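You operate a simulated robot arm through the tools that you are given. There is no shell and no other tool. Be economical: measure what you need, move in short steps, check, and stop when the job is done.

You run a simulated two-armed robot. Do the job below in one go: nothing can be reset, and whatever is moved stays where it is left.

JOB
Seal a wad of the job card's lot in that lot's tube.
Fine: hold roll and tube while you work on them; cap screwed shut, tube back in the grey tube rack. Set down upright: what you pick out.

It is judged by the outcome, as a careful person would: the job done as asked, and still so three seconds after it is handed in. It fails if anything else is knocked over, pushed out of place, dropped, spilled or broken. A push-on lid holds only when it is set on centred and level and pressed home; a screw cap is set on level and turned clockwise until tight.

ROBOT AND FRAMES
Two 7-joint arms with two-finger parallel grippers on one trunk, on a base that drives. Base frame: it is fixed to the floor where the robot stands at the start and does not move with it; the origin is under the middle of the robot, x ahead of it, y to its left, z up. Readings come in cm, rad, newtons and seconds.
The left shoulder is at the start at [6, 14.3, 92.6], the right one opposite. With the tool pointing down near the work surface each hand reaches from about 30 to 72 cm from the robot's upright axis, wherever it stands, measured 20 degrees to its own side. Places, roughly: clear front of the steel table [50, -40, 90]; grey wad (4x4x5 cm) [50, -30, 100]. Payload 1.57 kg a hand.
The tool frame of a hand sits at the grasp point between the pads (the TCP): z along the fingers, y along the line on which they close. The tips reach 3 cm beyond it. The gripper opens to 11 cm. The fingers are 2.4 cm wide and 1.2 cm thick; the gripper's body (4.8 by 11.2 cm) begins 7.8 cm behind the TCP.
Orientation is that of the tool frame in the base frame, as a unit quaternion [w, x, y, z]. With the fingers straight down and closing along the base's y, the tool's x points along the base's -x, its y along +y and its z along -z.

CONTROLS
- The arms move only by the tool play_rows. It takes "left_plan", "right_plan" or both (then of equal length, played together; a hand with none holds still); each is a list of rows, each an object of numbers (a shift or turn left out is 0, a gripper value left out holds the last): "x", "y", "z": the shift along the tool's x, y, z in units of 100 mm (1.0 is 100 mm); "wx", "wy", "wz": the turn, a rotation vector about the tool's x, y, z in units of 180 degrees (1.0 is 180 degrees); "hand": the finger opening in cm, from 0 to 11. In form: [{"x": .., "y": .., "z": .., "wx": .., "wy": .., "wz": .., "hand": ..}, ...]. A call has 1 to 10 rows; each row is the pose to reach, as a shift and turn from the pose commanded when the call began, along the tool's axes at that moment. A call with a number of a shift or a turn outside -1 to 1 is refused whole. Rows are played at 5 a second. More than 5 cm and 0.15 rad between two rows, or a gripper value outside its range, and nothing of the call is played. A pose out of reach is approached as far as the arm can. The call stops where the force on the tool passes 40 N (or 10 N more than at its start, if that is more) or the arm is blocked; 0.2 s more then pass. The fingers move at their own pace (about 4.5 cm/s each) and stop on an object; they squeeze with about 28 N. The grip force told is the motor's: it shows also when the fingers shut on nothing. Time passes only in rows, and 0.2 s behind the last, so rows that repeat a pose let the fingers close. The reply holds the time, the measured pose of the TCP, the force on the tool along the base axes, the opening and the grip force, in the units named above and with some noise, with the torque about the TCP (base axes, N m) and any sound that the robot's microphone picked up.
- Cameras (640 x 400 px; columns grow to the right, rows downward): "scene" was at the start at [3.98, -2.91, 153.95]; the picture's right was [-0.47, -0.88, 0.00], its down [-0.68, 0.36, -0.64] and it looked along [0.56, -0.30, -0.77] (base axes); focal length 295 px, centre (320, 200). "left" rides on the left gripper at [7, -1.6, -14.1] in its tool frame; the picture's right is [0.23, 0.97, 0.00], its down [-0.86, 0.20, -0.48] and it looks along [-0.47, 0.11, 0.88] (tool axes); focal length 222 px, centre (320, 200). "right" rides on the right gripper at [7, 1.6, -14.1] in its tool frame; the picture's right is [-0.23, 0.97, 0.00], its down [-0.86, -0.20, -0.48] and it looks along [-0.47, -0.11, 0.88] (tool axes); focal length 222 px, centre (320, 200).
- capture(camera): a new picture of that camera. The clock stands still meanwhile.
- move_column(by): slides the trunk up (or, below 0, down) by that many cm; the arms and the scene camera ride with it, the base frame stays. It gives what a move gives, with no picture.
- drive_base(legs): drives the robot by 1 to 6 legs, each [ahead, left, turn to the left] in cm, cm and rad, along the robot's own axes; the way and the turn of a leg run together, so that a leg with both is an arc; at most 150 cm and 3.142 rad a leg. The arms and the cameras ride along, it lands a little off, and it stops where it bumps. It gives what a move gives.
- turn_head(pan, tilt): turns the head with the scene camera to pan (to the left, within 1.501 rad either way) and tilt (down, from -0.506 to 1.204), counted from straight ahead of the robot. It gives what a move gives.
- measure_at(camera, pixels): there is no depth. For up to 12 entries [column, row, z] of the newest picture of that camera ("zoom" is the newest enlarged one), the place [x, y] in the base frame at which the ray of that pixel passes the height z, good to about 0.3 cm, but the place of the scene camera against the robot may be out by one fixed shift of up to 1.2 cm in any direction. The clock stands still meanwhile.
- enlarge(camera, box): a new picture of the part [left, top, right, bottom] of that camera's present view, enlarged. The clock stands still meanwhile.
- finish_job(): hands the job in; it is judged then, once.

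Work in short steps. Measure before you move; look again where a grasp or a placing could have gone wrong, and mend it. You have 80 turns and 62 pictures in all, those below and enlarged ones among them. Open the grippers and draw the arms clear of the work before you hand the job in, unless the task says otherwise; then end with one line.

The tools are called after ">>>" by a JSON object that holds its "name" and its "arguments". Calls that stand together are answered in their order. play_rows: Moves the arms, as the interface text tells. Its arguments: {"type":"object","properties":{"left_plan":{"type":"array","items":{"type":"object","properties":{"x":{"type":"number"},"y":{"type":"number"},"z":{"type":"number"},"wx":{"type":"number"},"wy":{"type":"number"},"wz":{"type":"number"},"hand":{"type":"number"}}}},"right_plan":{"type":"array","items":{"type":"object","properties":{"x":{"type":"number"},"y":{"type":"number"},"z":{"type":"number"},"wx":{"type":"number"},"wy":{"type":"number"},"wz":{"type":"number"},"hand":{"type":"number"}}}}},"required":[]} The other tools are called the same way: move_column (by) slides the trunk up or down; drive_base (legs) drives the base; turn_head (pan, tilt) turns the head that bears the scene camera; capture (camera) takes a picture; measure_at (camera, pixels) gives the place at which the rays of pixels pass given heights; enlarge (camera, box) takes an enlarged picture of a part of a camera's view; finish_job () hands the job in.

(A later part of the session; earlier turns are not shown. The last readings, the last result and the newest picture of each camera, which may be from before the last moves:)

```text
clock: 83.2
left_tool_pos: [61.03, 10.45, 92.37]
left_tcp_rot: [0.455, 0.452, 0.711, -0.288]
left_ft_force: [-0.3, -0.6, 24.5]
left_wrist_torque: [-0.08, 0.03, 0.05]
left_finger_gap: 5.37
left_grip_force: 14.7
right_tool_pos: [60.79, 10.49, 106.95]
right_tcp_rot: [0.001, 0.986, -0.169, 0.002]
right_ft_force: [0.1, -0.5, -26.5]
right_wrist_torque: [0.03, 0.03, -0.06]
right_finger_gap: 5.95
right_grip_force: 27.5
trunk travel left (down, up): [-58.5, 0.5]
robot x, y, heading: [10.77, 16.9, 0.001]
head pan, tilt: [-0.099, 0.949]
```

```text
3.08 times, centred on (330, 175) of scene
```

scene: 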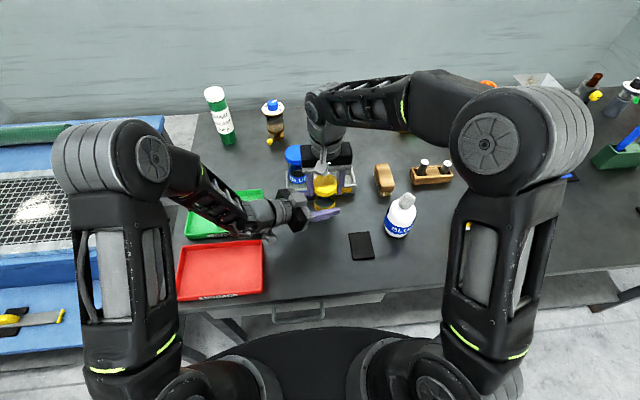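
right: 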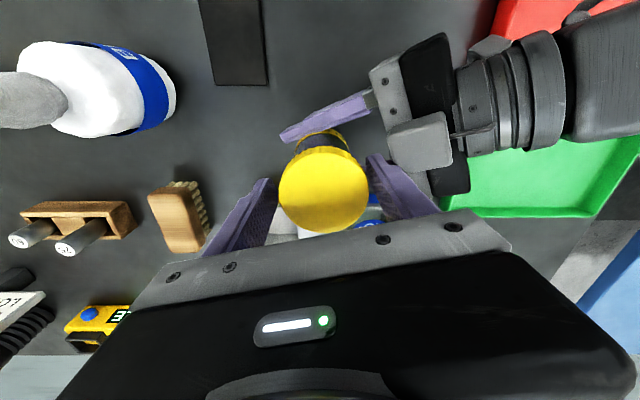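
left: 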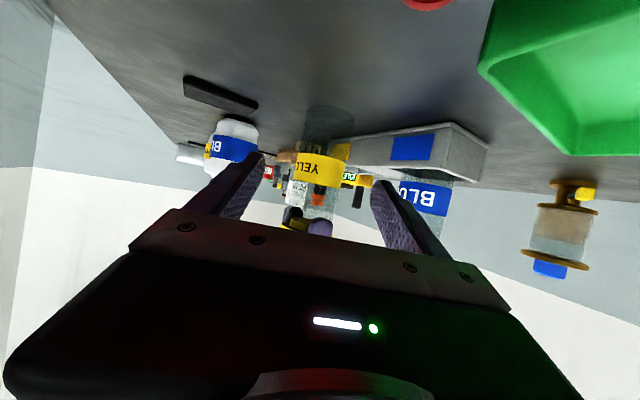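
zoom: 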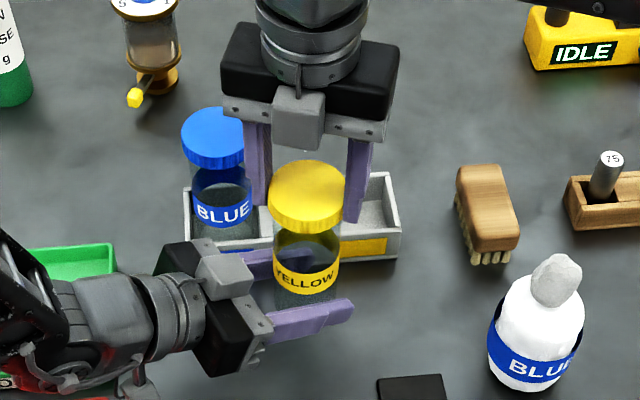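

The tube came up with the cap (26 N): lowering it had re-engaged the thread. I open the left a little, set the tube back down with the right, reclose the left, then turn further counter-clockwise.

>>> {"name": "play_rows", "arguments": {"left_plan": [{"hand": 6.4}, {"hand": 6.4}, {"hand": 6.4}, {"hand": 6.4}, {"hand": 6.4}, {"hand": 6.4}, {"hand": 6.4}, {"hand": 4}, {"hand": 4}, {"hand": 4}], "right_plan": [{"z": 0}, {"z": 0.1}, {"z": 0.25}, {"z": 0.38}, {"z": 0.42}, {"z": 0.44}, {"z": 0.45}, {"z": 0.45}, {"z": 0.45}, {"z": 0.45}]}}

>>> {"name": "play_rows", "arguments": {"right_plan": [{"wz": -0.03}, {"wz": -0.06}, {"wz": -0.09}, {"wz": -0.12}, {"wz": -0.16}, {"wz": -0.2, "z": -0.01}, {"wz": -0.2, "z": -0.02}, {"wz": -0.2, "z": -0.04}]}}

```text
clock: 85.4
left_tool_pos: [61.05, 10.55, 92.19]
left_tcp_rot: [0.453, 0.453, 0.712, -0.288]
left_ft_force: [3.5, 0.6, -0.4]
left_wrist_torque: [0.01, 0.11, 0.04]
left_finger_gap: 5.28
left_grip_force: 27.7
right_tool_pos: [60.89, 10.4, 102.44]
right_tcp_rot: [0.0, 0.986, -0.169, 0.003]
right_ft_force: [-3.7, -1.0, -0.4]
right_wrist_torque: [-0.14, 0.27, 0.03]
right_finger_gap: 5.97
right_grip_force: 28.6
trunk travel left (down, up): [-58.5, 0.5]
robot x, y, heading: [11.11, 17.55, -0.002]
head pan, tilt: [-0.099, 0.949]
```

```text
clock: 87.2
left_tool_pos: [61.02, 10.36, 92.41]
left_tcp_rot: [0.455, 0.453, 0.71, -0.29]
left_ft_force: [0.3, 9.9, 14.9]
left_wrist_torque: [-0.47, 0.16, 0.16]
left_finger_gap: 5.31
left_grip_force: 27.5
right_tool_pos: [60.75, 10.4, 102.75]
right_tcp_rot: [0.002, 0.99, 0.144, 0.002]
right_ft_force: [-0.1, -9.7, -15.6]
right_wrist_torque: [-0.51, -0.2, -0.13]
right_finger_gap: 5.95
right_grip_force: 28.1
trunk travel left (down, up): [-58.5, 0.5]
robot x, y, heading: [10.62, 17.24, -0.004]
head pan, tilt: [-0.099, 0.949]
```

Still engaged (−16 N). I relax the lift and turn on counter-clockwise another 80°, then test again.

>>> {"name": "play_rows", "arguments": {"right_plan": [{"z": 0.03}, {"z": 0.03, "wz": -0.047}, {"z": 0.03, "wz": -0.094}, {"z": 0.025, "wz": -0.141}, {"z": 0.025, "wz": -0.188}, {"z": 0.02, "wz": -0.235}, {"z": 0.02, "wz": -0.282}, {"z": 0.015, "wz": -0.329}, {"z": 0.015, "wz": -0.376}, {"z": 0.01, "wz": -0.423}]}}

>>> {"name": "play_rows", "arguments": {"right_plan": [{"z": -0.015}, {"z": -0.03}]}}

>>> {"name": "enlarge", "arguments": {"camera": "scene", "box": [250, 110, 410, 240]}}

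```text
clock: 88.4
left_tool_pos: [60.94, 10.64, 92.08]
left_tcp_rot: [0.451, 0.456, 0.712, -0.287]
left_ft_force: [-0.5, -0.4, 2.2]
left_wrist_torque: [0.08, 0.28, 0.03]
left_finger_gap: 5.34
left_grip_force: 28.2
right_tool_pos: [60.55, 10.77, 102.52]
right_tcp_rot: [0.007, 0.904, 0.427, 0.011]
right_ft_force: [-1.6, -1.2, 8.3]
right_wrist_torque: [-0.27, 0.06, -0.03]
right_finger_gap: 5.95
right_grip_force: 28.0
right hand out of reach, approached as far as the arm can: row 5, 6
trunk travel left (down, up): [-58.5, 0.5]
robot x, y, heading: [11.0, 16.86, 0.002]
head pan, tilt: [-0.099, 0.949]
stopped in row 6 (right hand): the force on the tool passed its limit (the readings are from after the stop); the commanded pose is now the measured one
```

```text
clock: 89.0
left_tool_pos: [60.81, 10.71, 92.11]
left_tcp_rot: [0.452, 0.455, 0.711, -0.287]
left_ft_force: [-5.8, 3.9, 9.0]
left_wrist_torque: [0.11, -0.35, 0.0]
left_finger_gap: 5.33
left_grip_force: 27.8
right_tool_pos: [60.52, 10.71, 102.63]
right_tcp_rot: [0.007, 0.904, 0.427, 0.011]
right_ft_force: [6.9, -2.3, -5.0]
right_wrist_torque: [-0.07, -0.22, 0.02]
right_finger_gap: 5.95
right_grip_force: 28.2
trunk travel left (down, up): [-58.5, 0.5]
robot x, y, heading: [10.98, 16.9, -0.002]
head pan, tilt: [-0.099, 0.949]
```

```text
3.08 times, centred on (330, 175) of scene
```

zoom: 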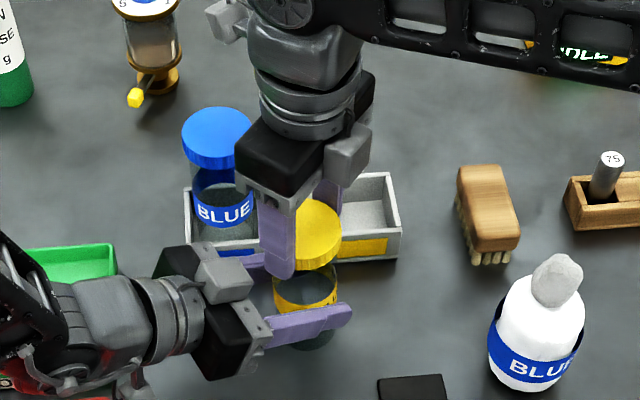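

Wrist limit at ~230° of yaw. I open, wind back to about −45°, regrip and unscrew a long stroke.

>>> {"name": "play_rows", "arguments": {"right_plan": [{"z": 0.015, "hand": 7.6}, {"z": 0.015, "hand": 7.6}, {"z": 0.015, "wz": 0.047}, {"z": 0.015, "wz": 0.094}, {"z": 0.015, "wz": 0.141}, {"z": 0.015, "wz": 0.188}, {"z": 0.015, "wz": 0.235}, {"z": 0.015, "wz": 0.282}, {"z": 0.015, "wz": 0.329}, {"z": 0.015, "wz": 0.376}]}}

>>> {"name": "play_rows", "arguments": {"right_plan": [{"wz": 0.047}, {"wz": 0.094}, {"wz": 0.141}, {"wz": 0.188}, {"wz": 0.235}, {"wz": 0.282}, {"wz": 0.329}, {"wz": 0.376}, {"wz": 0.423}, {"wz": 0.47}]}}

>>> {"name": "play_rows", "arguments": {"right_plan": [{"wz": 0.047}, {"wz": 0.094}, {"wz": 0.141}, {"wz": 0.188}, {"wz": 0.235}, {"wz": 0.282}, {"wz": 0.329}, {"wz": 0.376}, {"wz": 0.423}, {"wz": 0.47}]}}

>>> {"name": "capture", "arguments": {"camera": "right"}}

```text
clock: 91.2
left_tool_pos: [60.82, 10.6, 92.16]
left_tcp_rot: [0.452, 0.455, 0.712, -0.287]
left_ft_force: [2.3, 0.3, 10.0]
left_wrist_torque: [0.23, -0.05, -0.09]
left_finger_gap: 5.33
left_grip_force: 28.2
right_tool_pos: [60.59, 10.67, 102.67]
right_tcp_rot: [0.0, 0.989, -0.148, 0.014]
right_ft_force: [0.0, -0.3, -0.4]
right_wrist_torque: [-0.01, 0.01, 0.01]
right_finger_gap: 7.63
right_grip_force: 0.1
trunk travel left (down, up): [-58.5, 0.5]
robot x, y, heading: [10.69, 17.22, 0.0]
head pan, tilt: [-0.099, 0.949]
```

```text
clock: 93.4
left_tool_pos: [60.87, 10.73, 92.07]
left_tcp_rot: [0.451, 0.455, 0.712, -0.287]
left_ft_force: [1.5, -0.2, 10.7]
left_wrist_torque: [0.27, 0.0, -0.04]
left_finger_gap: 5.32
left_grip_force: 27.8
right_tool_pos: [60.47, 10.65, 102.57]
right_tcp_rot: [0.009, -0.631, 0.775, -0.009]
right_ft_force: [0.7, -0.1, -0.4]
right_wrist_torque: [0.0, 0.01, 0.02]
right_finger_gap: 7.62
right_grip_force: 0.0
trunk travel left (down, up): [-58.5, 0.5]
robot x, y, heading: [10.63, 16.71, -0.003]
head pan, tilt: [-0.099, 0.949]
```

```text
clock: 95.6
left_tool_pos: [60.85, 10.74, 92.1]
left_tcp_rot: [0.452, 0.455, 0.711, -0.288]
left_ft_force: [0.5, 0.1, 7.7]
left_wrist_torque: [0.16, 0.07, -0.02]
left_finger_gap: 5.3
left_grip_force: 28.0
right_tool_pos: [60.59, 10.79, 102.65]
right_tcp_rot: [0.012, 0.055, 0.998, -0.001]
right_ft_force: [-0.3, -0.6, -0.6]
right_wrist_torque: [-0.02, -0.02, 0.03]
right_finger_gap: 7.62
right_grip_force: 0.1
trunk travel left (down, up): [-58.5, 0.5]
robot x, y, heading: [11.07, 17.39, 0.003]
head pan, tilt: [-0.099, 0.949]
```

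```text
22 pictures are left
```

right: 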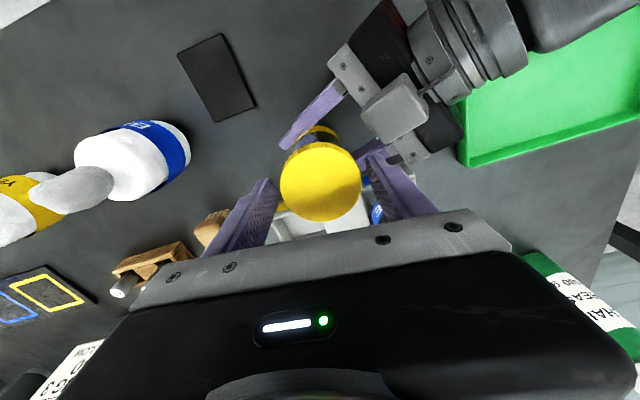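

Cap centred again between the fingertips. Close and unscrew ~150°, rising slightly, then test the lift.

>>> {"name": "play_rows", "arguments": {"right_plan": [{"hand": 4}, {"hand": 4}, {"hand": 4, "wz": -0.045}, {"wz": -0.09}, {"wz": -0.135}, {"wz": -0.18, "z": -0.005}, {"wz": -0.227, "z": -0.005}, {"wz": -0.274, "z": -0.01}, {"wz": -0.321, "z": -0.01}, {"wz": -0.368, "z": -0.01}]}}

>>> {"name": "play_rows", "arguments": {"right_plan": [{"wz": -0.047}, {"wz": -0.094}, {"wz": -0.141}, {"wz": -0.188, "z": -0.005}, {"wz": -0.235, "z": -0.005}, {"wz": -0.282, "z": -0.01}, {"wz": -0.329, "z": -0.01}, {"wz": -0.376, "z": -0.015}, {"wz": -0.423, "z": -0.02}, {"wz": -0.47, "z": -0.02}]}}

>>> {"name": "play_rows", "arguments": {"right_plan": [{"z": -0.015}, {"z": -0.03}]}}

```text
clock: 97.8
left_tool_pos: [60.79, 10.49, 91.99]
left_tcp_rot: [0.452, 0.456, 0.711, -0.288]
left_ft_force: [-0.1, -2.6, -1.4]
left_wrist_torque: [0.32, -0.16, 1.08]
left_finger_gap: 5.46
left_grip_force: 27.7
right_tool_pos: [60.45, 10.88, 102.6]
right_tcp_rot: [0.009, -0.501, 0.865, -0.007]
right_ft_force: [-1.0, 2.0, -0.4]
right_wrist_torque: [-0.01, 0.19, -1.08]
right_finger_gap: 5.98
right_grip_force: 28.1
trunk travel left (down, up): [-58.5, 0.5]
robot x, y, heading: [10.89, 17.27, -0.002]
head pan, tilt: [-0.099, 0.949]
```

```text
clock: 100.0
left_tool_pos: [60.82, 10.58, 91.99]
left_tcp_rot: [0.452, 0.455, 0.711, -0.287]
left_ft_force: [-7.1, -9.1, 3.3]
left_wrist_torque: [0.77, -0.62, 0.93]
left_finger_gap: 5.63
left_grip_force: 27.9
right_tool_pos: [60.64, 10.62, 102.89]
right_tcp_rot: [-0.003, 0.953, -0.303, 0.012]
right_ft_force: [7.1, 7.8, -4.8]
right_wrist_torque: [0.18, -0.15, -0.91]
right_finger_gap: 5.97
right_grip_force: 28.1
trunk travel left (down, up): [-58.5, 0.5]
robot x, y, heading: [10.75, 17.42, -0.003]
head pan, tilt: [-0.099, 0.949]
```

```text
clock: 100.6
left_tool_pos: [60.98, 10.4, 92.13]
left_tcp_rot: [0.452, 0.457, 0.71, -0.288]
left_ft_force: [-13.3, -7.5, 18.6]
left_wrist_torque: [0.66, -0.78, 0.36]
left_finger_gap: 5.61
left_grip_force: 27.8
right_tool_pos: [60.56, 10.61, 103.06]
right_tcp_rot: [-0.002, 0.953, -0.303, 0.012]
right_ft_force: [13.9, 8.1, -19.4]
right_wrist_torque: [0.18, -0.65, -0.31]
right_finger_gap: 5.94
right_grip_force: 27.8
trunk travel left (down, up): [-58.5, 0.5]
robot x, y, heading: [11.0, 17.38, -0.0]
head pan, tilt: [-0.099, 0.949]
```

Now the torque reads 1 N·m and the left opening grew: the tube seems to be slipping round in the left hand. I look closely.

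>>> {"name": "enlarge", "arguments": {"camera": "scene", "box": [280, 140, 380, 240]}}

>>> {"name": "capture", "arguments": {"camera": "left"}}

```text
4.00 times, centred on (330, 190) of scene
```

zoom: 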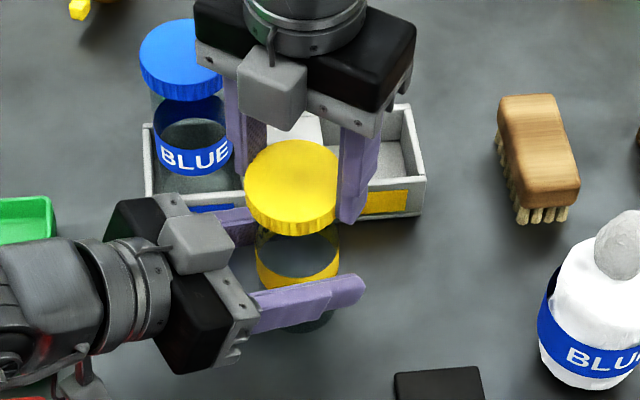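

```text
20 pictures are left
```

left: 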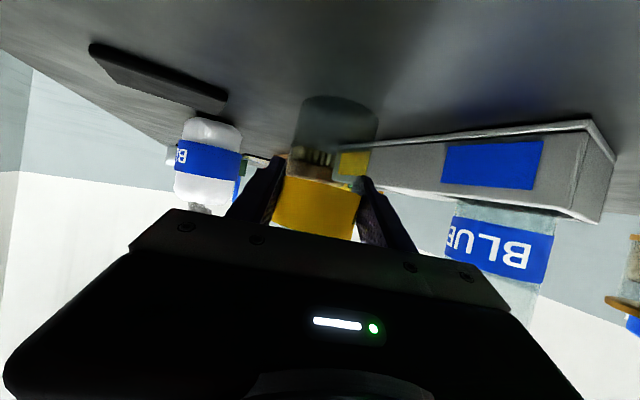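

The tube's label text has turned away, so since the re-seating the cap and tube have been turning together; the deep grip earlier turned the cap fine. I ungrip, lower back to the original deep grip (z≈100.9), and try 60° counter-clockwise.

>>> {"name": "play_rows", "arguments": {"right_plan": [{"z": 0.02, "hand": 7.6}, {"z": 0.02, "hand": 7.6}, {"z": 0.12}, {"z": 0.21}, {"z": 0.21, "hand": 4}, {"z": 0.21, "hand": 4}, {"z": 0.21, "hand": 4}]}}

>>> {"name": "play_rows", "arguments": {"right_plan": [{"wz": -0.047}, {"wz": -0.094}, {"wz": -0.141}, {"wz": -0.188}, {"wz": -0.235}, {"wz": -0.282}, {"wz": -0.329}]}}

```text
clock: 102.2
left_tool_pos: [60.78, 10.63, 91.92]
left_tcp_rot: [0.451, 0.457, 0.71, -0.289]
left_ft_force: [-10.5, -11.2, -0.1]
left_wrist_torque: [0.89, -0.8, 0.09]
left_finger_gap: 5.55
left_grip_force: 27.9
right_tool_pos: [60.67, 10.66, 101.16]
right_tcp_rot: [-0.005, 0.953, -0.302, 0.013]
right_ft_force: [9.2, 11.7, -1.3]
right_wrist_torque: [0.15, -0.07, -0.07]
right_finger_gap: 6.02
right_grip_force: 28.0
trunk travel left (down, up): [-58.5, 0.5]
robot x, y, heading: [10.69, 17.18, -0.003]
head pan, tilt: [-0.099, 0.949]
```

```text
clock: 103.8
left_tool_pos: [60.85, 10.59, 92.15]
left_tcp_rot: [0.452, 0.455, 0.711, -0.288]
left_ft_force: [-10.8, -13.3, -3.5]
left_wrist_torque: [0.71, -0.54, 0.5]
left_finger_gap: 5.65
left_grip_force: 27.8
right_tool_pos: [60.53, 10.65, 101.02]
right_tcp_rot: [0.002, 0.978, 0.208, 0.012]
right_ft_force: [10.4, 12.6, 2.8]
right_wrist_torque: [0.51, -0.36, -0.45]
right_finger_gap: 6.01
right_grip_force: 28.5
trunk travel left (down, up): [-58.5, 0.5]
robot x, y, heading: [11.22, 17.22, -0.003]
head pan, tilt: [-0.099, 0.949]
```

Same resistance. Perhaps the re-seated cap sits against its thread end; I turn it clockwise ~85° to seat it properly, watching the torque, and then back out.

>>> {"name": "play_rows", "arguments": {"right_plan": [{"wz": 0.047}, {"wz": 0.094}, {"wz": 0.141}, {"wz": 0.188}, {"wz": 0.235}, {"wz": 0.282}, {"wz": 0.329}, {"wz": 0.376}, {"wz": 0.423}, {"wz": 0.47}]}}

>>> {"name": "enlarge", "arguments": {"camera": "scene", "box": [280, 140, 380, 240]}}

```text
clock: 106.0
left_tool_pos: [60.94, 10.54, 92.1]
left_tcp_rot: [0.451, 0.455, 0.712, -0.286]
left_ft_force: [3.7, -1.7, 0.9]
left_wrist_torque: [0.03, -0.1, -0.03]
left_finger_gap: 5.42
left_grip_force: 27.6
right_tool_pos: [60.58, 10.62, 101.01]
right_tcp_rot: [-0.004, 0.862, -0.506, 0.01]
right_ft_force: [-4.8, 2.9, -1.4]
right_wrist_torque: [0.21, 0.51, 0.03]
right_finger_gap: 6.01
right_grip_force: 28.2
trunk travel left (down, up): [-58.5, 0.5]
robot x, y, heading: [11.12, 17.1, -0.002]
head pan, tilt: [-0.099, 0.949]
```

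```text
4.00 times, centred on (330, 190) of scene
```

zoom: 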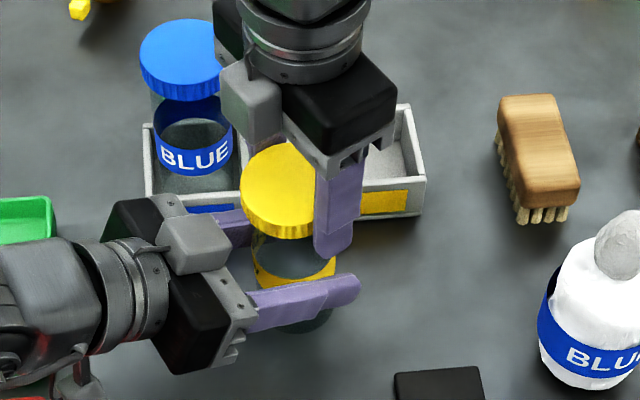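

Clockwise went easily (torque ≈0). Now back out counter-clockwise with the deep grip.

>>> {"name": "play_rows", "arguments": {"right_plan": [{"wz": -0.047}, {"wz": -0.094}, {"wz": -0.141}, {"wz": -0.188}, {"wz": -0.235}]}}

>>> {"name": "play_rows", "arguments": {"right_plan": [{"wz": -0.047}, {"wz": -0.094}, {"wz": -0.141}, {"wz": -0.188}, {"wz": -0.235}]}}

>>> {"name": "play_rows", "arguments": {"right_plan": [{"z": -0.01}, {"z": -0.02}, {"z": -0.03}]}}

```text
clock: 107.2
left_tool_pos: [60.92, 10.62, 91.96]
left_tcp_rot: [0.45, 0.456, 0.712, -0.288]
left_ft_force: [-4.3, -5.0, 1.3]
left_wrist_torque: [0.98, -0.74, 0.12]
left_finger_gap: 5.44
left_grip_force: 28.4
right_tool_pos: [60.72, 10.73, 101.06]
right_tcp_rot: [-0.001, 0.987, -0.16, 0.013]
right_ft_force: [4.3, 6.1, -1.0]
right_wrist_torque: [-0.51, 0.3, -0.11]
right_finger_gap: 6.02
right_grip_force: 28.3
trunk travel left (down, up): [-58.5, 0.5]
robot x, y, heading: [10.94, 17.11, -0.002]
head pan, tilt: [-0.099, 0.949]
```

```text
clock: 108.4
left_tool_pos: [60.77, 10.52, 92.03]
left_tcp_rot: [0.451, 0.455, 0.712, -0.287]
left_ft_force: [-6.0, -15.3, -2.8]
left_wrist_torque: [1.15, -0.46, 0.13]
left_finger_gap: 5.5
left_grip_force: 28.0
right_tool_pos: [60.67, 10.79, 101.05]
right_tcp_rot: [0.003, 0.978, 0.209, 0.012]
right_ft_force: [5.2, 15.4, 1.5]
right_wrist_torque: [0.25, 0.04, -0.08]
right_finger_gap: 5.98
right_grip_force: 28.3
trunk travel left (down, up): [-58.5, 0.5]
robot x, y, heading: [11.29, 17.03, -0.003]
head pan, tilt: [-0.099, 0.949]
```

```text
clock: 109.2
left_tool_pos: [60.76, 10.37, 92.08]
left_tcp_rot: [0.452, 0.456, 0.71, -0.288]
left_ft_force: [-9.7, -18.1, 8.2]
left_wrist_torque: [1.09, -0.72, 0.09]
left_finger_gap: 5.5
left_grip_force: 28.2
right_tool_pos: [60.84, 10.71, 101.29]
right_tcp_rot: [0.003, 0.978, 0.207, 0.011]
right_ft_force: [9.5, 17.7, -9.5]
right_wrist_torque: [0.64, -0.27, 0.01]
right_finger_gap: 6.01
right_grip_force: 27.9
trunk travel left (down, up): [-58.5, 0.5]
robot x, y, heading: [10.99, 17.33, -0.004]
head pan, tilt: [-0.099, 0.949]
```

Torque is low again but still threaded (−9.5 N), like after the first half turn. I regrip: release, raise 0.7 cm so the tips stick out less below the cap, wind back ~235°.

>>> {"name": "play_rows", "arguments": {"right_plan": [{"z": 0.02, "hand": 7.6}, {"z": 0.02, "hand": 7.6}, {"z": -0.05, "wz": 0.047}, {"z": -0.05, "wz": 0.094}, {"z": -0.05, "wz": 0.141}, {"z": -0.05, "wz": 0.188}, {"z": -0.05, "wz": 0.235}, {"z": -0.05, "wz": 0.282}, {"z": -0.05, "wz": 0.329}, {"z": -0.05, "wz": 0.376}]}}

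>>> {"name": "play_rows", "arguments": {"right_plan": [{"wz": 0.047}, {"wz": 0.094}, {"wz": 0.141}, {"wz": 0.188}, {"wz": 0.235}, {"wz": 0.282}, {"wz": 0.329}, {"wz": 0.376}, {"wz": 0.423}, {"wz": 0.47}]}}

>>> {"name": "play_rows", "arguments": {"right_plan": [{"wz": 0.047}, {"wz": 0.094}, {"wz": 0.141}, {"wz": 0.188}, {"wz": 0.235}, {"wz": 0.282}, {"wz": 0.329}, {"wz": 0.376}, {"wz": 0.423}, {"wz": 0.47}]}}

>>> {"name": "capture", "arguments": {"camera": "right"}}

```text
clock: 111.4
left_tool_pos: [60.89, 10.52, 91.98]
left_tcp_rot: [0.45, 0.456, 0.712, -0.287]
left_ft_force: [-0.2, 0.7, 0.5]
left_wrist_torque: [-0.02, 0.02, 0.0]
left_finger_gap: 5.3
left_grip_force: 28.2
right_tool_pos: [60.53, 10.83, 101.83]
right_tcp_rot: [-0.004, 0.927, -0.375, 0.012]
right_ft_force: [-0.1, 0.3, -0.3]
right_wrist_torque: [0.02, -0.02, 0.03]
right_finger_gap: 7.65
right_grip_force: 0.1
trunk travel left (down, up): [-58.5, 0.5]
robot x, y, heading: [11.15, 17.28, 0.0]
head pan, tilt: [-0.099, 0.949]
```

```text
clock: 113.6
left_tool_pos: [60.9, 10.61, 91.97]
left_tcp_rot: [0.451, 0.455, 0.712, -0.287]
left_ft_force: [-0.5, -0.5, -1.3]
left_wrist_torque: [-0.01, 0.01, 0.03]
left_finger_gap: 5.32
left_grip_force: 28.1
right_tool_pos: [60.5, 10.8, 101.78]
right_tcp_rot: [0.01, -0.434, 0.901, -0.006]
right_ft_force: [-0.6, 0.0, 0.1]
right_wrist_torque: [0.0, -0.03, 0.01]
right_finger_gap: 7.61
right_grip_force: 0.1
trunk travel left (down, up): [-58.5, 0.5]
robot x, y, heading: [10.84, 17.09, -0.003]
head pan, tilt: [-0.099, 0.949]
```

```text
clock: 115.8
left_tool_pos: [60.8, 10.76, 92.07]
left_tcp_rot: [0.452, 0.454, 0.713, -0.286]
left_ft_force: [-0.2, -0.5, -0.6]
left_wrist_torque: [-0.02, -0.02, -0.05]
left_finger_gap: 5.27
left_grip_force: 27.4
right_tool_pos: [60.63, 10.69, 101.85]
right_tcp_rot: [0.011, 0.285, 0.959, 0.002]
right_ft_force: [0.0, 0.7, -0.4]
right_wrist_torque: [0.02, 0.0, -0.03]
right_finger_gap: 7.6
right_grip_force: 0.2
trunk travel left (down, up): [-58.5, 0.5]
robot x, y, heading: [11.06, 17.33, 0.0]
head pan, tilt: [-0.099, 0.949]
```

```text
18 pictures are left
```

right: 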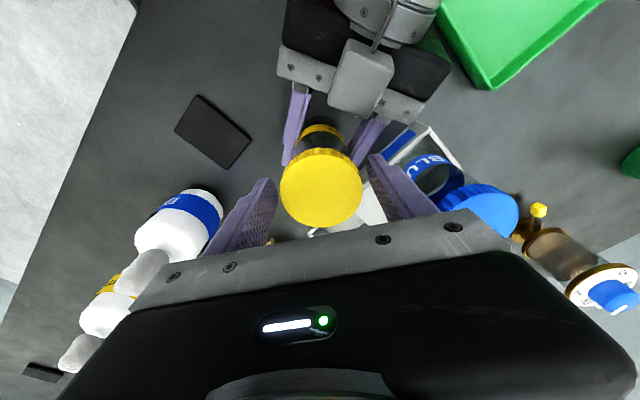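

Well centred. I level the hand, close, and unscrew ~205° with a gentle rise.

>>> {"name": "play_rows", "arguments": {"right_plan": [{"wx": 0.0038, "wy": 0.0059}, {"wx": 0.0038, "wy": 0.0059, "hand": 4}, {"wx": 0.0038, "wy": 0.0059, "hand": 4}, {"wx": 0.0038, "wy": 0.0059, "wz": -0.04, "hand": 4}, {"wx": 0.0038, "wy": 0.0059, "wz": -0.085}, {"wx": 0.0038, "wy": 0.0059, "wz": -0.13}, {"wx": 0.0038, "wy": 0.0059, "wz": -0.175}, {"wx": 0.0038, "wy": 0.0059, "wz": -0.22, "z": -0.005}, {"wx": 0.0038, "wy": 0.0059, "wz": -0.265, "z": -0.005}, {"wx": 0.0038, "wy": 0.0059, "wz": -0.31, "z": -0.01}]}}

>>> {"name": "play_rows", "arguments": {"right_plan": [{"wz": -0.047}, {"wz": -0.094}, {"wz": -0.141}, {"wz": -0.188, "z": -0.005}, {"wz": -0.235, "z": -0.005}, {"wz": -0.282, "z": -0.005}, {"wz": -0.329, "z": -0.01}, {"wz": -0.376, "z": -0.01}, {"wz": -0.423, "z": -0.01}, {"wz": -0.47, "z": -0.015}]}}

>>> {"name": "play_rows", "arguments": {"right_plan": [{"wz": -0.047}, {"wz": -0.094}, {"wz": -0.141}, {"wz": -0.188, "z": -0.005}, {"wz": -0.235, "z": -0.005}, {"wz": -0.282, "z": -0.01}, {"wz": -0.329, "z": -0.01}, {"wz": -0.376, "z": -0.015}]}}

>>> {"name": "play_rows", "arguments": {"right_plan": [{"z": -0.015}, {"z": -0.03}]}}

```text
clock: 118.0
left_tool_pos: [60.69, 10.48, 92.02]
left_tcp_rot: [0.452, 0.455, 0.712, -0.287]
left_ft_force: [-2.3, -0.3, -3.5]
left_wrist_torque: [-0.1, -0.16, 0.06]
left_finger_gap: 5.27
left_grip_force: 27.8
right_tool_pos: [60.71, 10.56, 101.92]
right_tcp_rot: [0.001, -0.2, 0.98, -0.007]
right_ft_force: [1.9, 0.3, 3.3]
right_wrist_torque: [0.1, -0.06, -0.06]
right_finger_gap: 5.96
right_grip_force: 28.0
trunk travel left (down, up): [-58.5, 0.5]
robot x, y, heading: [10.57, 16.86, -0.0]
head pan, tilt: [-0.099, 0.949]
```

```text
clock: 120.2
left_tool_pos: [60.76, 10.58, 91.96]
left_tcp_rot: [0.45, 0.456, 0.713, -0.287]
left_ft_force: [-12.0, 6.9, 0.8]
left_wrist_torque: [-0.43, -0.87, 0.14]
left_finger_gap: 5.28
left_grip_force: 27.7
right_tool_pos: [60.61, 10.56, 102.21]
right_tcp_rot: [0.003, 0.806, -0.592, 0.006]
right_ft_force: [11.9, -6.8, -1.2]
right_wrist_torque: [-0.18, -0.34, -0.14]
right_finger_gap: 5.96
right_grip_force: 28.1
trunk travel left (down, up): [-58.5, 0.5]
robot x, y, heading: [10.84, 17.03, 0.001]
head pan, tilt: [-0.099, 0.949]
```

```text
clock: 122.0
left_tool_pos: [60.92, 10.51, 91.93]
left_tcp_rot: [0.452, 0.455, 0.712, -0.287]
left_ft_force: [-14.8, -8.2, -1.7]
left_wrist_torque: [0.6, -1.2, 0.23]
left_finger_gap: 5.34
left_grip_force: 28.2
right_tool_pos: [60.58, 10.91, 102.3]
right_tcp_rot: [0.004, 0.999, -0.041, 0.003]
right_ft_force: [15.9, 7.4, -0.6]
right_wrist_torque: [0.23, -0.43, -0.18]
right_finger_gap: 5.95
right_grip_force: 27.7
trunk travel left (down, up): [-58.5, 0.5]
robot x, y, heading: [10.51, 17.21, 0.0]
head pan, tilt: [-0.099, 0.949]
```

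```text
clock: 122.6
left_tool_pos: [60.88, 10.54, 92.12]
left_tcp_rot: [0.453, 0.455, 0.71, -0.288]
left_ft_force: [-15.2, -6.5, 10.9]
left_wrist_torque: [0.55, -0.89, 0.1]
left_finger_gap: 5.34
left_grip_force: 28.0
right_tool_pos: [60.64, 10.62, 102.52]
right_tcp_rot: [0.005, 0.999, -0.043, 0.004]
right_ft_force: [15.4, 7.5, -11.7]
right_wrist_torque: [0.28, -0.71, -0.07]
right_finger_gap: 5.98
right_grip_force: 27.6
trunk travel left (down, up): [-58.5, 0.5]
robot x, y, heading: [11.07, 17.12, -0.002]
head pan, tilt: [-0.099, 0.949]
```

The cap is rising with low torque (0.4 cm so far). I continue 45° more and test.

>>> {"name": "play_rows", "arguments": {"right_plan": [{"z": 0.02}, {"z": 0.02, "wz": -0.045}, {"z": 0.015, "wz": -0.09}, {"z": 0.01, "wz": -0.135}, {"z": 0.005, "wz": -0.18}, {"z": 0.0, "wz": -0.225}, {"z": -0.01, "wz": -0.25}]}}

>>> {"name": "play_rows", "arguments": {"right_plan": [{"z": -0.01}, {"z": -0.025}]}}

```text
clock: 124.2
left_tool_pos: [60.95, 10.51, 91.99]
left_tcp_rot: [0.451, 0.455, 0.712, -0.287]
left_ft_force: [-4.6, -14.2, 1.7]
left_wrist_torque: [1.04, -0.31, 0.24]
left_finger_gap: 5.34
left_grip_force: 27.8
right_tool_pos: [60.62, 10.72, 102.66]
right_tcp_rot: [0.005, 0.939, 0.344, 0.001]
right_ft_force: [5.1, 14.3, -3.9]
right_wrist_torque: [0.49, -0.16, -0.18]
right_finger_gap: 6.0
right_grip_force: 27.6
trunk travel left (down, up): [-58.5, 0.5]
robot x, y, heading: [10.98, 17.38, -0.003]
head pan, tilt: [-0.099, 0.949]
```

```text
clock: 124.8
left_tool_pos: [61.09, 10.93, 91.93]
left_tcp_rot: [0.451, 0.453, 0.714, -0.285]
left_ft_force: [-0.2, 0.1, -0.7]
left_wrist_torque: [-0.01, -0.03, 0.02]
left_finger_gap: 5.3
left_grip_force: 28.1
right_tool_pos: [60.78, 10.42, 102.82]
right_tcp_rot: [0.008, 0.94, 0.342, -0.001]
right_ft_force: [-0.1, 0.1, -0.9]
right_wrist_torque: [0.0, -0.02, 0.01]
right_finger_gap: 5.97
right_grip_force: 28.3
trunk travel left (down, up): [-58.5, 0.5]
robot x, y, heading: [11.34, 17.27, -0.004]
head pan, tilt: [-0.099, 0.949]
```

All loads vanished: cap is free. I lift it straight up 4 cm.

>>> {"name": "play_rows", "arguments": {"right_plan": [{"z": -0.15}, {"z": -0.3}, {"z": -0.42}]}}

>>> {"name": "capture", "arguments": {"camera": "scene"}}

```text
clock: 125.6
left_tool_pos: [60.94, 10.62, 92.06]
left_tcp_rot: [0.45, 0.455, 0.712, -0.287]
left_ft_force: [0.3, 0.5, -1.3]
left_wrist_torque: [-0.02, 0.0, 0.02]
left_finger_gap: 5.29
left_grip_force: 28.3
right_tool_pos: [60.55, 10.63, 107.27]
right_tcp_rot: [0.006, 0.94, 0.342, -0.001]
right_ft_force: [0.5, -0.5, -0.1]
right_wrist_torque: [0.03, -0.03, 0.01]
right_finger_gap: 5.97
right_grip_force: 28.0
trunk travel left (down, up): [-58.5, 0.5]
robot x, y, heading: [10.72, 17.15, -0.002]
head pan, tilt: [-0.099, 0.949]
```

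```text
17 pictures are left
```

scene: 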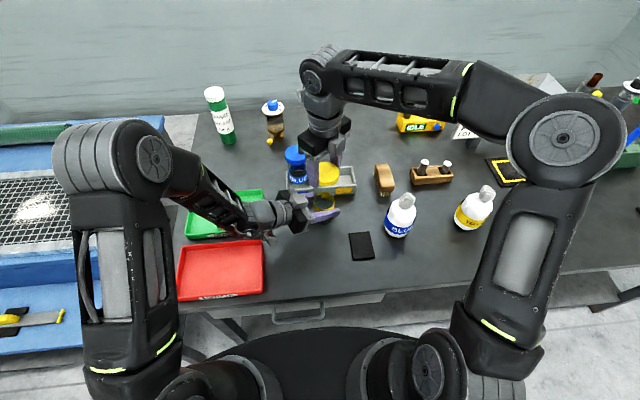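

Cap is off and in the right hand. I'll set it top-up on the clear table at (60,0.5): move over, then down until tips are just above the table.

>>> {"name": "play_rows", "arguments": {"right_plan": [{"x": -0.23, "y": 0.25}, {"x": -0.46, "y": 0.5}, {"x": -0.688, "y": 0.742}]}}

>>> {"name": "play_rows", "arguments": {"right_plan": [{"z": 0.4}, {"z": 0.75}, {"z": 0.95}]}}

>>> {"name": "play_rows", "arguments": {"right_plan": [{"z": 0.4}, {"z": 0.7}, {"z": 0.78}, {"z": 0.82}]}}

>>> {"name": "enlarge", "arguments": {"camera": "scene", "box": [270, 140, 430, 260]}}

```text
clock: 126.4
left_tool_pos: [60.8, 10.6, 92.0]
left_tcp_rot: [0.451, 0.455, 0.712, -0.287]
left_ft_force: [-0.4, -0.3, -0.7]
left_wrist_torque: [0.0, -0.03, -0.01]
left_finger_gap: 5.29
left_grip_force: 28.6
right_tool_pos: [58.69, 2.14, 105.6]
right_tcp_rot: [0.007, 0.94, 0.341, 0.003]
right_ft_force: [0.0, 0.3, -0.2]
right_wrist_torque: [-0.02, 0.0, -0.02]
right_finger_gap: 5.97
right_grip_force: 27.6
right hand out of reach, approached as far as the arm can: row 2, 3
trunk travel left (down, up): [-58.5, 0.5]
robot x, y, heading: [10.62, 17.41, 0.001]
head pan, tilt: [-0.099, 0.949]
```

```text
clock: 127.2
left_tool_pos: [60.95, 10.66, 92.0]
left_tcp_rot: [0.451, 0.455, 0.712, -0.286]
left_ft_force: [-0.4, -0.7, -0.9]
left_wrist_torque: [-0.01, 0.01, -0.02]
left_finger_gap: 5.28
left_grip_force: 27.4
right_tool_pos: [58.53, 2.09, 95.93]
right_tcp_rot: [0.006, 0.94, 0.342, 0.001]
right_ft_force: [-0.2, -0.7, -0.8]
right_wrist_torque: [0.0, -0.03, 0.01]
right_finger_gap: 5.96
right_grip_force: 27.6
trunk travel left (down, up): [-58.5, 0.5]
robot x, y, heading: [10.45, 17.34, -0.008]
head pan, tilt: [-0.099, 0.949]
```

```text
clock: 128.0
left_tool_pos: [60.8, 10.61, 92.12]
left_tcp_rot: [0.452, 0.455, 0.712, -0.285]
left_ft_force: [-0.2, -0.8, -1.8]
left_wrist_torque: [-0.01, 0.01, -0.01]
left_finger_gap: 5.25
left_grip_force: 27.8
right_tool_pos: [58.55, 2.01, 89.01]
right_tcp_rot: [0.009, 0.94, 0.342, 0.001]
right_ft_force: [-12.8, -4.8, 26.7]
right_wrist_torque: [0.76, 0.95, 0.34]
right_finger_gap: 5.99
right_grip_force: 28.3
trunk travel left (down, up): [-58.5, 0.5]
robot x, y, heading: [11.08, 17.12, -0.008]
head pan, tilt: [-0.099, 0.949]
stopped in row 3 (right hand): the force on the tool passed its limit (the readings are from after the stop); the commanded pose is now the measured one
```

```text
3.33 times, centred on (350, 200) of scene
```

zoom: 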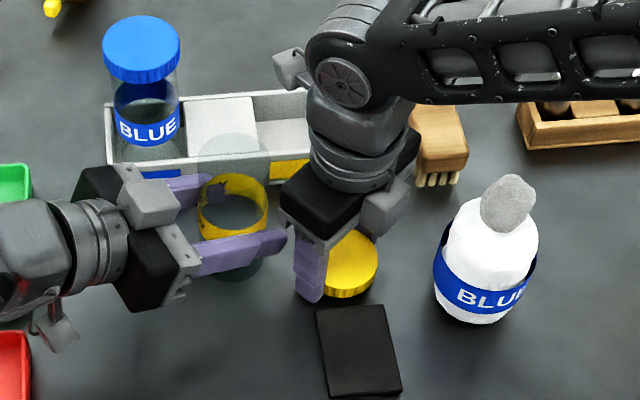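

Tips touched the table, cap stands upright beside the pad. I open the right hand and rise; then the left lets go of the tube and retreats.

>>> {"name": "play_rows", "arguments": {"right_plan": [{"z": -0.01}, {"z": -0.01, "hand": 8}, {"z": -0.01, "hand": 8}, {"z": -0.3}, {"z": -0.65}, {"z": -1.0}], "left_plan": [{"hand": 9}, {"hand": 9}, {"hand": 9}, {"z": -0.35}, {"z": -0.7}, {"z": -1.0}]}}

>>> {"name": "play_rows", "arguments": {"right_plan": [{"z": -0.3, "wz": 0.045}, {"z": -0.6, "wz": 0.09}, {"z": -0.85, "wz": 0.135}, {"z": -0.85, "wz": 0.18}, {"z": -0.85, "wz": 0.227}, {"z": -0.85, "wz": 0.274}, {"z": -0.85, "wz": 0.321}, {"z": -0.85, "wz": 0.368}, {"z": -0.85, "wz": 0.415}, {"z": -0.85, "wz": 0.462}]}}

>>> {"name": "play_rows", "arguments": {"right_plan": [{"wz": 0.047}, {"wz": 0.094}, {"wz": 0.141}, {"wz": 0.188}, {"wz": 0.235}, {"wz": 0.282}, {"wz": 0.329}, {"wz": 0.376}, {"wz": 0.423}, {"wz": 0.47}]}}

>>> {"name": "play_rows", "arguments": {"right_plan": [{"wz": 0.047}, {"wz": 0.094}, {"wz": 0.141}, {"wz": 0.188}, {"wz": 0.235}, {"wz": 0.288, "hand": 11}]}}

>>> {"name": "drive_base", "arguments": {"legs": [[-7, 0, 0]]}}

>>> {"name": "capture", "arguments": {"camera": "scene"}}

```text
clock: 129.4
left_tool_pos: [56.79, 18.64, 96.47]
left_tcp_rot: [0.451, 0.455, 0.712, -0.287]
left_ft_force: [-0.3, 0.2, 0.0]
left_wrist_torque: [0.0, 0.05, 0.04]
left_finger_gap: 9.01
left_grip_force: 0.0
right_tool_pos: [58.74, 2.13, 98.86]
right_tcp_rot: [0.008, 0.939, 0.344, 0.002]
right_ft_force: [-0.6, 0.7, -0.1]
right_wrist_torque: [0.01, -0.04, -0.02]
right_finger_gap: 7.97
right_grip_force: 0.0
trunk travel left (down, up): [-58.5, 0.5]
robot x, y, heading: [10.62, 17.06, -0.0]
head pan, tilt: [-0.099, 0.949]
```

```text
clock: 131.6
left_tool_pos: [56.93, 18.65, 96.41]
left_tcp_rot: [0.451, 0.456, 0.712, -0.287]
left_ft_force: [0.3, 1.0, 0.3]
left_wrist_torque: [0.0, 0.0, 0.01]
left_finger_gap: 9.01
left_grip_force: 0.0
right_tool_pos: [58.66, 2.28, 107.29]
right_tcp_rot: [0.005, 0.93, -0.368, 0.007]
right_ft_force: [0.6, -0.6, -0.1]
right_wrist_torque: [0.04, 0.0, -0.03]
right_finger_gap: 8.0
right_grip_force: 0.1
trunk travel left (down, up): [-58.5, 0.5]
robot x, y, heading: [10.52, 17.25, 0.002]
head pan, tilt: [-0.099, 0.949]
```

```text
clock: 133.8
left_tool_pos: [56.93, 18.66, 96.42]
left_tcp_rot: [0.45, 0.456, 0.712, -0.287]
left_ft_force: [0.1, -0.1, -0.5]
left_wrist_torque: [-0.02, -0.03, 0.01]
left_finger_gap: 9.01
left_grip_force: 0.0
right_tool_pos: [58.68, 2.31, 107.3]
right_tcp_rot: [0.001, -0.44, 0.898, -0.009]
right_ft_force: [0.3, -0.6, 0.4]
right_wrist_torque: [-0.02, 0.02, 0.01]
right_finger_gap: 7.98
right_grip_force: 0.1
trunk travel left (down, up): [-58.5, 0.5]
robot x, y, heading: [10.91, 17.19, 0.002]
head pan, tilt: [-0.099, 0.949]
```

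```text
refused: row 6 steps farther than a row can; nothing moved
```

```text
clock: 134.8
left_tool_pos: [49.95, 18.63, 96.45]
left_tcp_rot: [0.452, 0.456, 0.711, -0.287]
left_ft_force: [-1.2, 0.8, -0.5]
left_wrist_torque: [0.03, -0.01, 0.05]
left_finger_gap: 8.97
left_grip_force: 0.1
right_tool_pos: [51.59, 2.23, 107.36]
right_tcp_rot: [0.003, -0.441, 0.898, -0.009]
right_ft_force: [0.0, 0.0, 0.2]
right_wrist_torque: [0.01, -0.02, 0.02]
right_finger_gap: 7.99
right_grip_force: 0.1
trunk travel left (down, up): [-58.5, 0.5]
robot x, y, heading: [3.66, 17.2, -0.004]
head pan, tilt: [-0.099, 0.949]
```

```text
15 pictures are left
```

scene: 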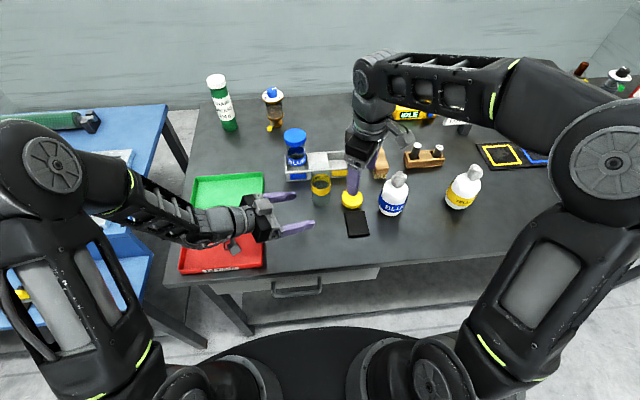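

Tube stands open, cap upright at (352,200). Now the right hand straightens its yaw and travels to above the yellow roll at about (54.5,-29).

>>> {"name": "play_rows", "arguments": {"right_plan": [{"wz": 0.042}, {"wz": 0.084}, {"wz": 0.126}, {"wz": 0.168}, {"wz": 0.21}, {"wz": 0.252}, {"wz": 0.288, "hand": 11}]}}

>>> {"name": "play_rows", "arguments": {"right_plan": [{"y": -0.4, "x": -0.04}, {"y": -0.79, "x": -0.08}]}}

>>> {"name": "play_rows", "arguments": {"right_plan": [{"y": -0.4, "x": -0.04}, {"y": -0.79, "x": -0.08}]}}

>>> {"name": "play_rows", "arguments": {"right_plan": [{"y": -0.4, "x": -0.04}, {"y": -0.79, "x": -0.08}]}}

>>> {"name": "play_rows", "arguments": {"right_plan": [{"y": -0.4, "x": -0.04}, {"y": -0.79, "x": -0.08}]}}

>>> {"name": "capture", "arguments": {"camera": "right"}}

```text
clock: 136.4
left_tool_pos: [49.97, 18.65, 96.49]
left_tcp_rot: [0.451, 0.455, 0.712, -0.286]
left_ft_force: [-1.8, -0.4, -0.5]
left_wrist_torque: [0.03, -0.03, 0.0]
left_finger_gap: 9.0
left_grip_force: 0.0
right_tool_pos: [51.72, 2.15, 107.35]
right_tcp_rot: [0.005, -0.003, 1.0, -0.007]
right_ft_force: [0.1, 1.1, 0.3]
right_wrist_torque: [0.0, -0.05, 0.01]
right_finger_gap: 11.02
right_grip_force: 0.0
trunk travel left (down, up): [-58.5, 0.5]
robot x, y, heading: [3.82, 17.48, -0.002]
head pan, tilt: [-0.099, 0.949]
```

```text
clock: 137.0
left_tool_pos: [49.93, 18.54, 96.34]
left_tcp_rot: [0.45, 0.456, 0.712, -0.286]
left_ft_force: [-0.3, -0.1, -0.8]
left_wrist_torque: [0.05, 0.01, 0.02]
left_finger_gap: 8.98
left_grip_force: 0.0
right_tool_pos: [52.51, -5.67, 107.49]
right_tcp_rot: [0.004, -0.005, 1.0, -0.006]
right_ft_force: [-0.7, -0.7, -0.8]
right_wrist_torque: [0.0, -0.01, 0.06]
right_finger_gap: 11.0
right_grip_force: 0.1
trunk travel left (down, up): [-58.5, 0.5]
robot x, y, heading: [4.04, 17.33, -0.004]
head pan, tilt: [-0.099, 0.949]
```

```text
clock: 137.6
left_tool_pos: [50.0, 18.63, 96.36]
left_tcp_rot: [0.45, 0.456, 0.712, -0.287]
left_ft_force: [-0.7, 0.5, 0.1]
left_wrist_torque: [0.02, 0.02, 0.02]
left_finger_gap: 9.0
left_grip_force: 0.1
right_tool_pos: [53.22, -13.49, 107.55]
right_tcp_rot: [0.005, -0.004, 1.0, -0.007]
right_ft_force: [0.5, -0.3, 0.1]
right_wrist_torque: [-0.01, 0.02, -0.02]
right_finger_gap: 10.99
right_grip_force: 0.1
trunk travel left (down, up): [-58.5, 0.5]
robot x, y, heading: [4.29, 17.32, -0.004]
head pan, tilt: [-0.099, 0.949]
```

```text
clock: 138.2
left_tool_pos: [50.07, 18.6, 96.46]
left_tcp_rot: [0.451, 0.456, 0.712, -0.287]
left_ft_force: [-0.1, 0.7, 0.6]
left_wrist_torque: [0.02, -0.01, 0.01]
left_finger_gap: 9.0
left_grip_force: 0.0
right_tool_pos: [54.33, -21.38, 107.79]
right_tcp_rot: [0.004, -0.005, 1.0, -0.007]
right_ft_force: [0.3, 0.0, -0.1]
right_wrist_torque: [0.01, -0.03, 0.0]
right_finger_gap: 11.04
right_grip_force: 0.1
trunk travel left (down, up): [-58.5, 0.5]
robot x, y, heading: [3.67, 17.35, -0.005]
head pan, tilt: [-0.099, 0.949]
```

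```text
clock: 138.8
left_tool_pos: [50.08, 18.54, 96.42]
left_tcp_rot: [0.45, 0.457, 0.711, -0.288]
left_ft_force: [-0.2, 0.7, 0.1]
left_wrist_torque: [0.01, 0.02, -0.01]
left_finger_gap: 8.99
left_grip_force: 0.0
right_tool_pos: [55.2, -29.26, 107.62]
right_tcp_rot: [0.004, -0.004, 1.0, -0.007]
right_ft_force: [0.2, 0.6, 0.2]
right_wrist_torque: [0.01, -0.02, 0.0]
right_finger_gap: 11.0
right_grip_force: 0.2
trunk travel left (down, up): [-58.5, 0.5]
robot x, y, heading: [3.79, 17.23, -0.001]
head pan, tilt: [-0.099, 0.949]
```

```text
14 pictures are left
```

right: 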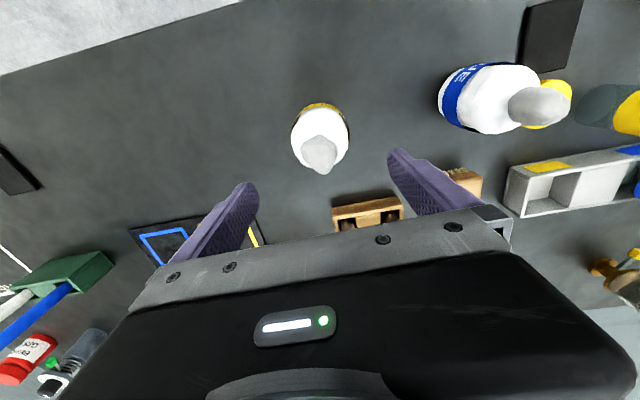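

Wad at (320,153), body (320,135). I measure body and wad at likely heights.

>>> {"name": "measure_at", "arguments": {"camera": "right", "pixels": [[320, 153, 100], [320, 172, 102], [291, 135, 94], [349, 135, 94], [320, 104, 92], [303, 153, 100], [337, 153, 100], [500, 88, 92]]}}

```text
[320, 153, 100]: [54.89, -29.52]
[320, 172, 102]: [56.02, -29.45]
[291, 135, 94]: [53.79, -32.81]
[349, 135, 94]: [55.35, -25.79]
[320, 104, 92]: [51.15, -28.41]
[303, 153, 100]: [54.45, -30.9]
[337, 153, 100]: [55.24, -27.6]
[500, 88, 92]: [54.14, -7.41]
```

Roll centre ≈(54.8,−29.35), diameter ≈7.1, wad to z≈102.5. I descend round the body to z≈95.6 (palm clears the wad) and grip.

>>> {"name": "play_rows", "arguments": {"right_plan": [{"x": 0.04, "z": 0.35}, {"x": 0.04, "z": 0.7}, {"x": 0.04, "z": 1.0}]}}

>>> {"name": "play_rows", "arguments": {"right_plan": [{"z": 0.1}, {"z": 0.2}, {"z": 0.2, "hand": 5}, {"z": 0.2, "hand": 5}, {"z": 0.2, "hand": 5}, {"z": 0.2, "hand": 5}]}}

>>> {"name": "play_rows", "arguments": {"right_plan": [{"z": -0.1}, {"z": -0.25}, {"z": -0.4}]}}

>>> {"name": "capture", "arguments": {"camera": "scene"}}

```text
clock: 139.6
left_tool_pos: [50.07, 18.5, 96.39]
left_tcp_rot: [0.451, 0.455, 0.712, -0.287]
left_ft_force: [1.4, 0.2, -0.6]
left_wrist_torque: [0.01, -0.01, 0.03]
left_finger_gap: 9.02
left_grip_force: 0.0
right_tool_pos: [54.82, -29.44, 97.64]
right_tcp_rot: [0.005, -0.004, 1.0, -0.008]
right_ft_force: [0.8, -0.4, -0.4]
right_wrist_torque: [0.0, -0.01, 0.02]
right_finger_gap: 10.99
right_grip_force: 0.0
trunk travel left (down, up): [-58.5, 0.5]
robot x, y, heading: [4.14, 17.49, -0.003]
head pan, tilt: [-0.099, 0.949]
```

```text
clock: 141.0
left_tool_pos: [50.08, 18.62, 96.43]
left_tcp_rot: [0.451, 0.456, 0.712, -0.287]
left_ft_force: [0.0, 0.7, 0.5]
left_wrist_torque: [0.01, -0.01, 0.05]
left_finger_gap: 9.01
left_grip_force: 0.1
right_tool_pos: [54.87, -29.53, 95.66]
right_tcp_rot: [0.005, -0.005, 1.0, -0.008]
right_ft_force: [-0.2, 0.9, -0.5]
right_wrist_torque: [0.07, 0.01, 0.0]
right_finger_gap: 6.94
right_grip_force: 27.4
trunk travel left (down, up): [-58.5, 0.5]
robot x, y, heading: [3.82, 17.56, -0.007]
head pan, tilt: [-0.099, 0.949]
```

```text
clock: 141.8
left_tool_pos: [49.96, 18.6, 96.36]
left_tcp_rot: [0.451, 0.455, 0.712, -0.287]
left_ft_force: [0.5, -0.1, 0.1]
left_wrist_torque: [-0.02, 0.03, -0.01]
left_finger_gap: 8.97
left_grip_force: 0.0
right_tool_pos: [54.74, -29.55, 99.62]
right_tcp_rot: [0.004, -0.004, 1.0, -0.007]
right_ft_force: [0.4, 0.1, -1.0]
right_wrist_torque: [-0.05, 0.0, -0.02]
right_finger_gap: 6.89
right_grip_force: 28.3
trunk travel left (down, up): [-58.5, 0.5]
robot x, y, heading: [3.8, 17.08, -0.004]
head pan, tilt: [-0.099, 0.949]
```

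```text
13 pictures are left
```

scene: 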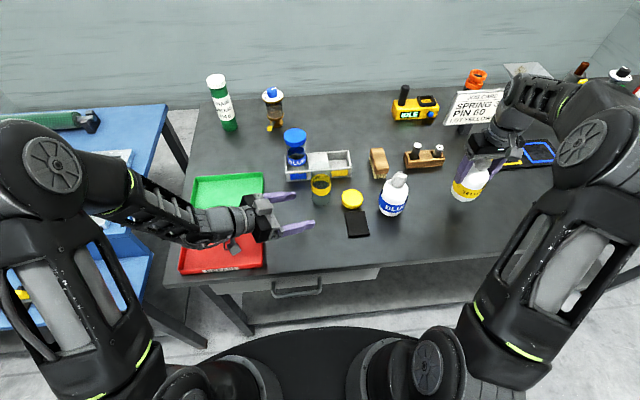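

Roll is gripped and 4 cm up. I carry it round the front of the blue roll (x≈45.3).

>>> {"name": "play_rows", "arguments": {"right_plan": [{"x": 0.32}, {"x": 0.64}, {"x": 0.94}]}}

>>> {"name": "play_rows", "arguments": {"right_plan": [{"y": 0.48}, {"y": 0.97}]}}

```text
clock: 142.6
left_tool_pos: [50.03, 18.56, 96.36]
left_tcp_rot: [0.451, 0.456, 0.711, -0.288]
left_ft_force: [-0.2, -0.6, 0.1]
left_wrist_torque: [0.02, 0.01, 0.02]
left_finger_gap: 8.98
left_grip_force: 0.0
right_tool_pos: [45.35, -29.5, 99.58]
right_tcp_rot: [0.005, -0.004, 1.0, -0.008]
right_ft_force: [-0.8, -0.7, 0.1]
right_wrist_torque: [-0.01, -0.01, -0.03]
right_finger_gap: 6.91
right_grip_force: 28.0
trunk travel left (down, up): [-58.5, 0.5]
robot x, y, heading: [4.17, 17.38, -0.0]
head pan, tilt: [-0.099, 0.949]
```

```text
clock: 143.2
left_tool_pos: [50.02, 18.6, 96.43]
left_tcp_rot: [0.45, 0.456, 0.712, -0.287]
left_ft_force: [0.2, -0.1, 0.6]
left_wrist_torque: [0.02, -0.02, 0.0]
left_finger_gap: 8.99
left_grip_force: 0.1
right_tool_pos: [45.31, -19.78, 99.55]
right_tcp_rot: [0.005, -0.004, 1.0, -0.006]
right_ft_force: [0.4, 0.2, -0.8]
right_wrist_torque: [0.0, 0.01, 0.02]
right_finger_gap: 6.88
right_grip_force: 28.3
trunk travel left (down, up): [-58.5, 0.5]
robot x, y, heading: [4.1, 17.19, -0.0]
head pan, tilt: [-0.099, 0.949]
```

Smooth; I carry on to (49.8,9.4).

>>> {"name": "play_rows", "arguments": {"right_plan": [{"y": 0.48}, {"y": 0.97}]}}

>>> {"name": "play_rows", "arguments": {"right_plan": [{"y": 0.48}, {"y": 0.97}]}}

>>> {"name": "play_rows", "arguments": {"right_plan": [{"y": 0.32, "x": -0.15}, {"y": 0.64, "x": -0.3}, {"y": 0.97, "x": -0.45}]}}

>>> {"name": "capture", "arguments": {"camera": "scene"}}

```text
clock: 143.8
left_tool_pos: [50.01, 18.69, 96.47]
left_tcp_rot: [0.451, 0.456, 0.711, -0.288]
left_ft_force: [0.3, -0.3, -0.5]
left_wrist_torque: [-0.01, 0.04, -0.03]
left_finger_gap: 9.0
left_grip_force: 0.2
right_tool_pos: [45.36, -10.14, 99.59]
right_tcp_rot: [0.005, -0.004, 1.0, -0.008]
right_ft_force: [-0.8, 0.0, -0.9]
right_wrist_torque: [0.03, -0.03, 0.01]
right_finger_gap: 6.89
right_grip_force: 27.6
trunk travel left (down, up): [-58.5, 0.5]
robot x, y, heading: [3.91, 17.44, -0.003]
head pan, tilt: [-0.099, 0.949]
```

```text
clock: 144.4
left_tool_pos: [50.15, 18.65, 96.35]
left_tcp_rot: [0.451, 0.456, 0.711, -0.288]
left_ft_force: [-0.5, -0.4, 0.5]
left_wrist_torque: [0.02, 0.0, 0.0]
left_finger_gap: 9.02
left_grip_force: 0.1
right_tool_pos: [45.14, -0.59, 99.52]
right_tcp_rot: [0.004, -0.003, 1.0, -0.007]
right_ft_force: [0.8, -1.0, 0.0]
right_wrist_torque: [0.01, -0.05, 0.0]
right_finger_gap: 6.87
right_grip_force: 27.6
trunk travel left (down, up): [-58.5, 0.5]
robot x, y, heading: [4.06, 17.36, -0.002]
head pan, tilt: [-0.099, 0.949]
```

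```text
clock: 145.2
left_tool_pos: [50.08, 18.76, 96.35]
left_tcp_rot: [0.452, 0.455, 0.711, -0.288]
left_ft_force: [0.1, -0.4, -0.6]
left_wrist_torque: [-0.03, -0.01, -0.01]
left_finger_gap: 8.97
left_grip_force: 0.1
right_tool_pos: [49.73, 9.15, 99.17]
right_tcp_rot: [0.004, -0.005, 1.0, -0.008]
right_ft_force: [0.1, -0.3, -0.2]
right_wrist_torque: [0.0, -0.02, 0.0]
right_finger_gap: 6.88
right_grip_force: 28.0
trunk travel left (down, up): [-58.5, 0.5]
robot x, y, heading: [3.56, 17.14, -0.007]
head pan, tilt: [-0.099, 0.949]
```

```text
12 pictures are left
```

scene: 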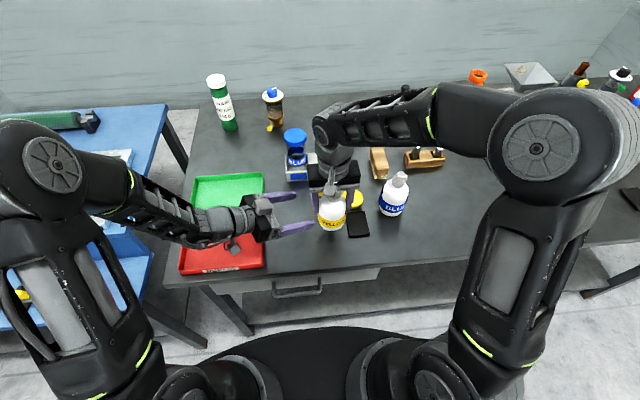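

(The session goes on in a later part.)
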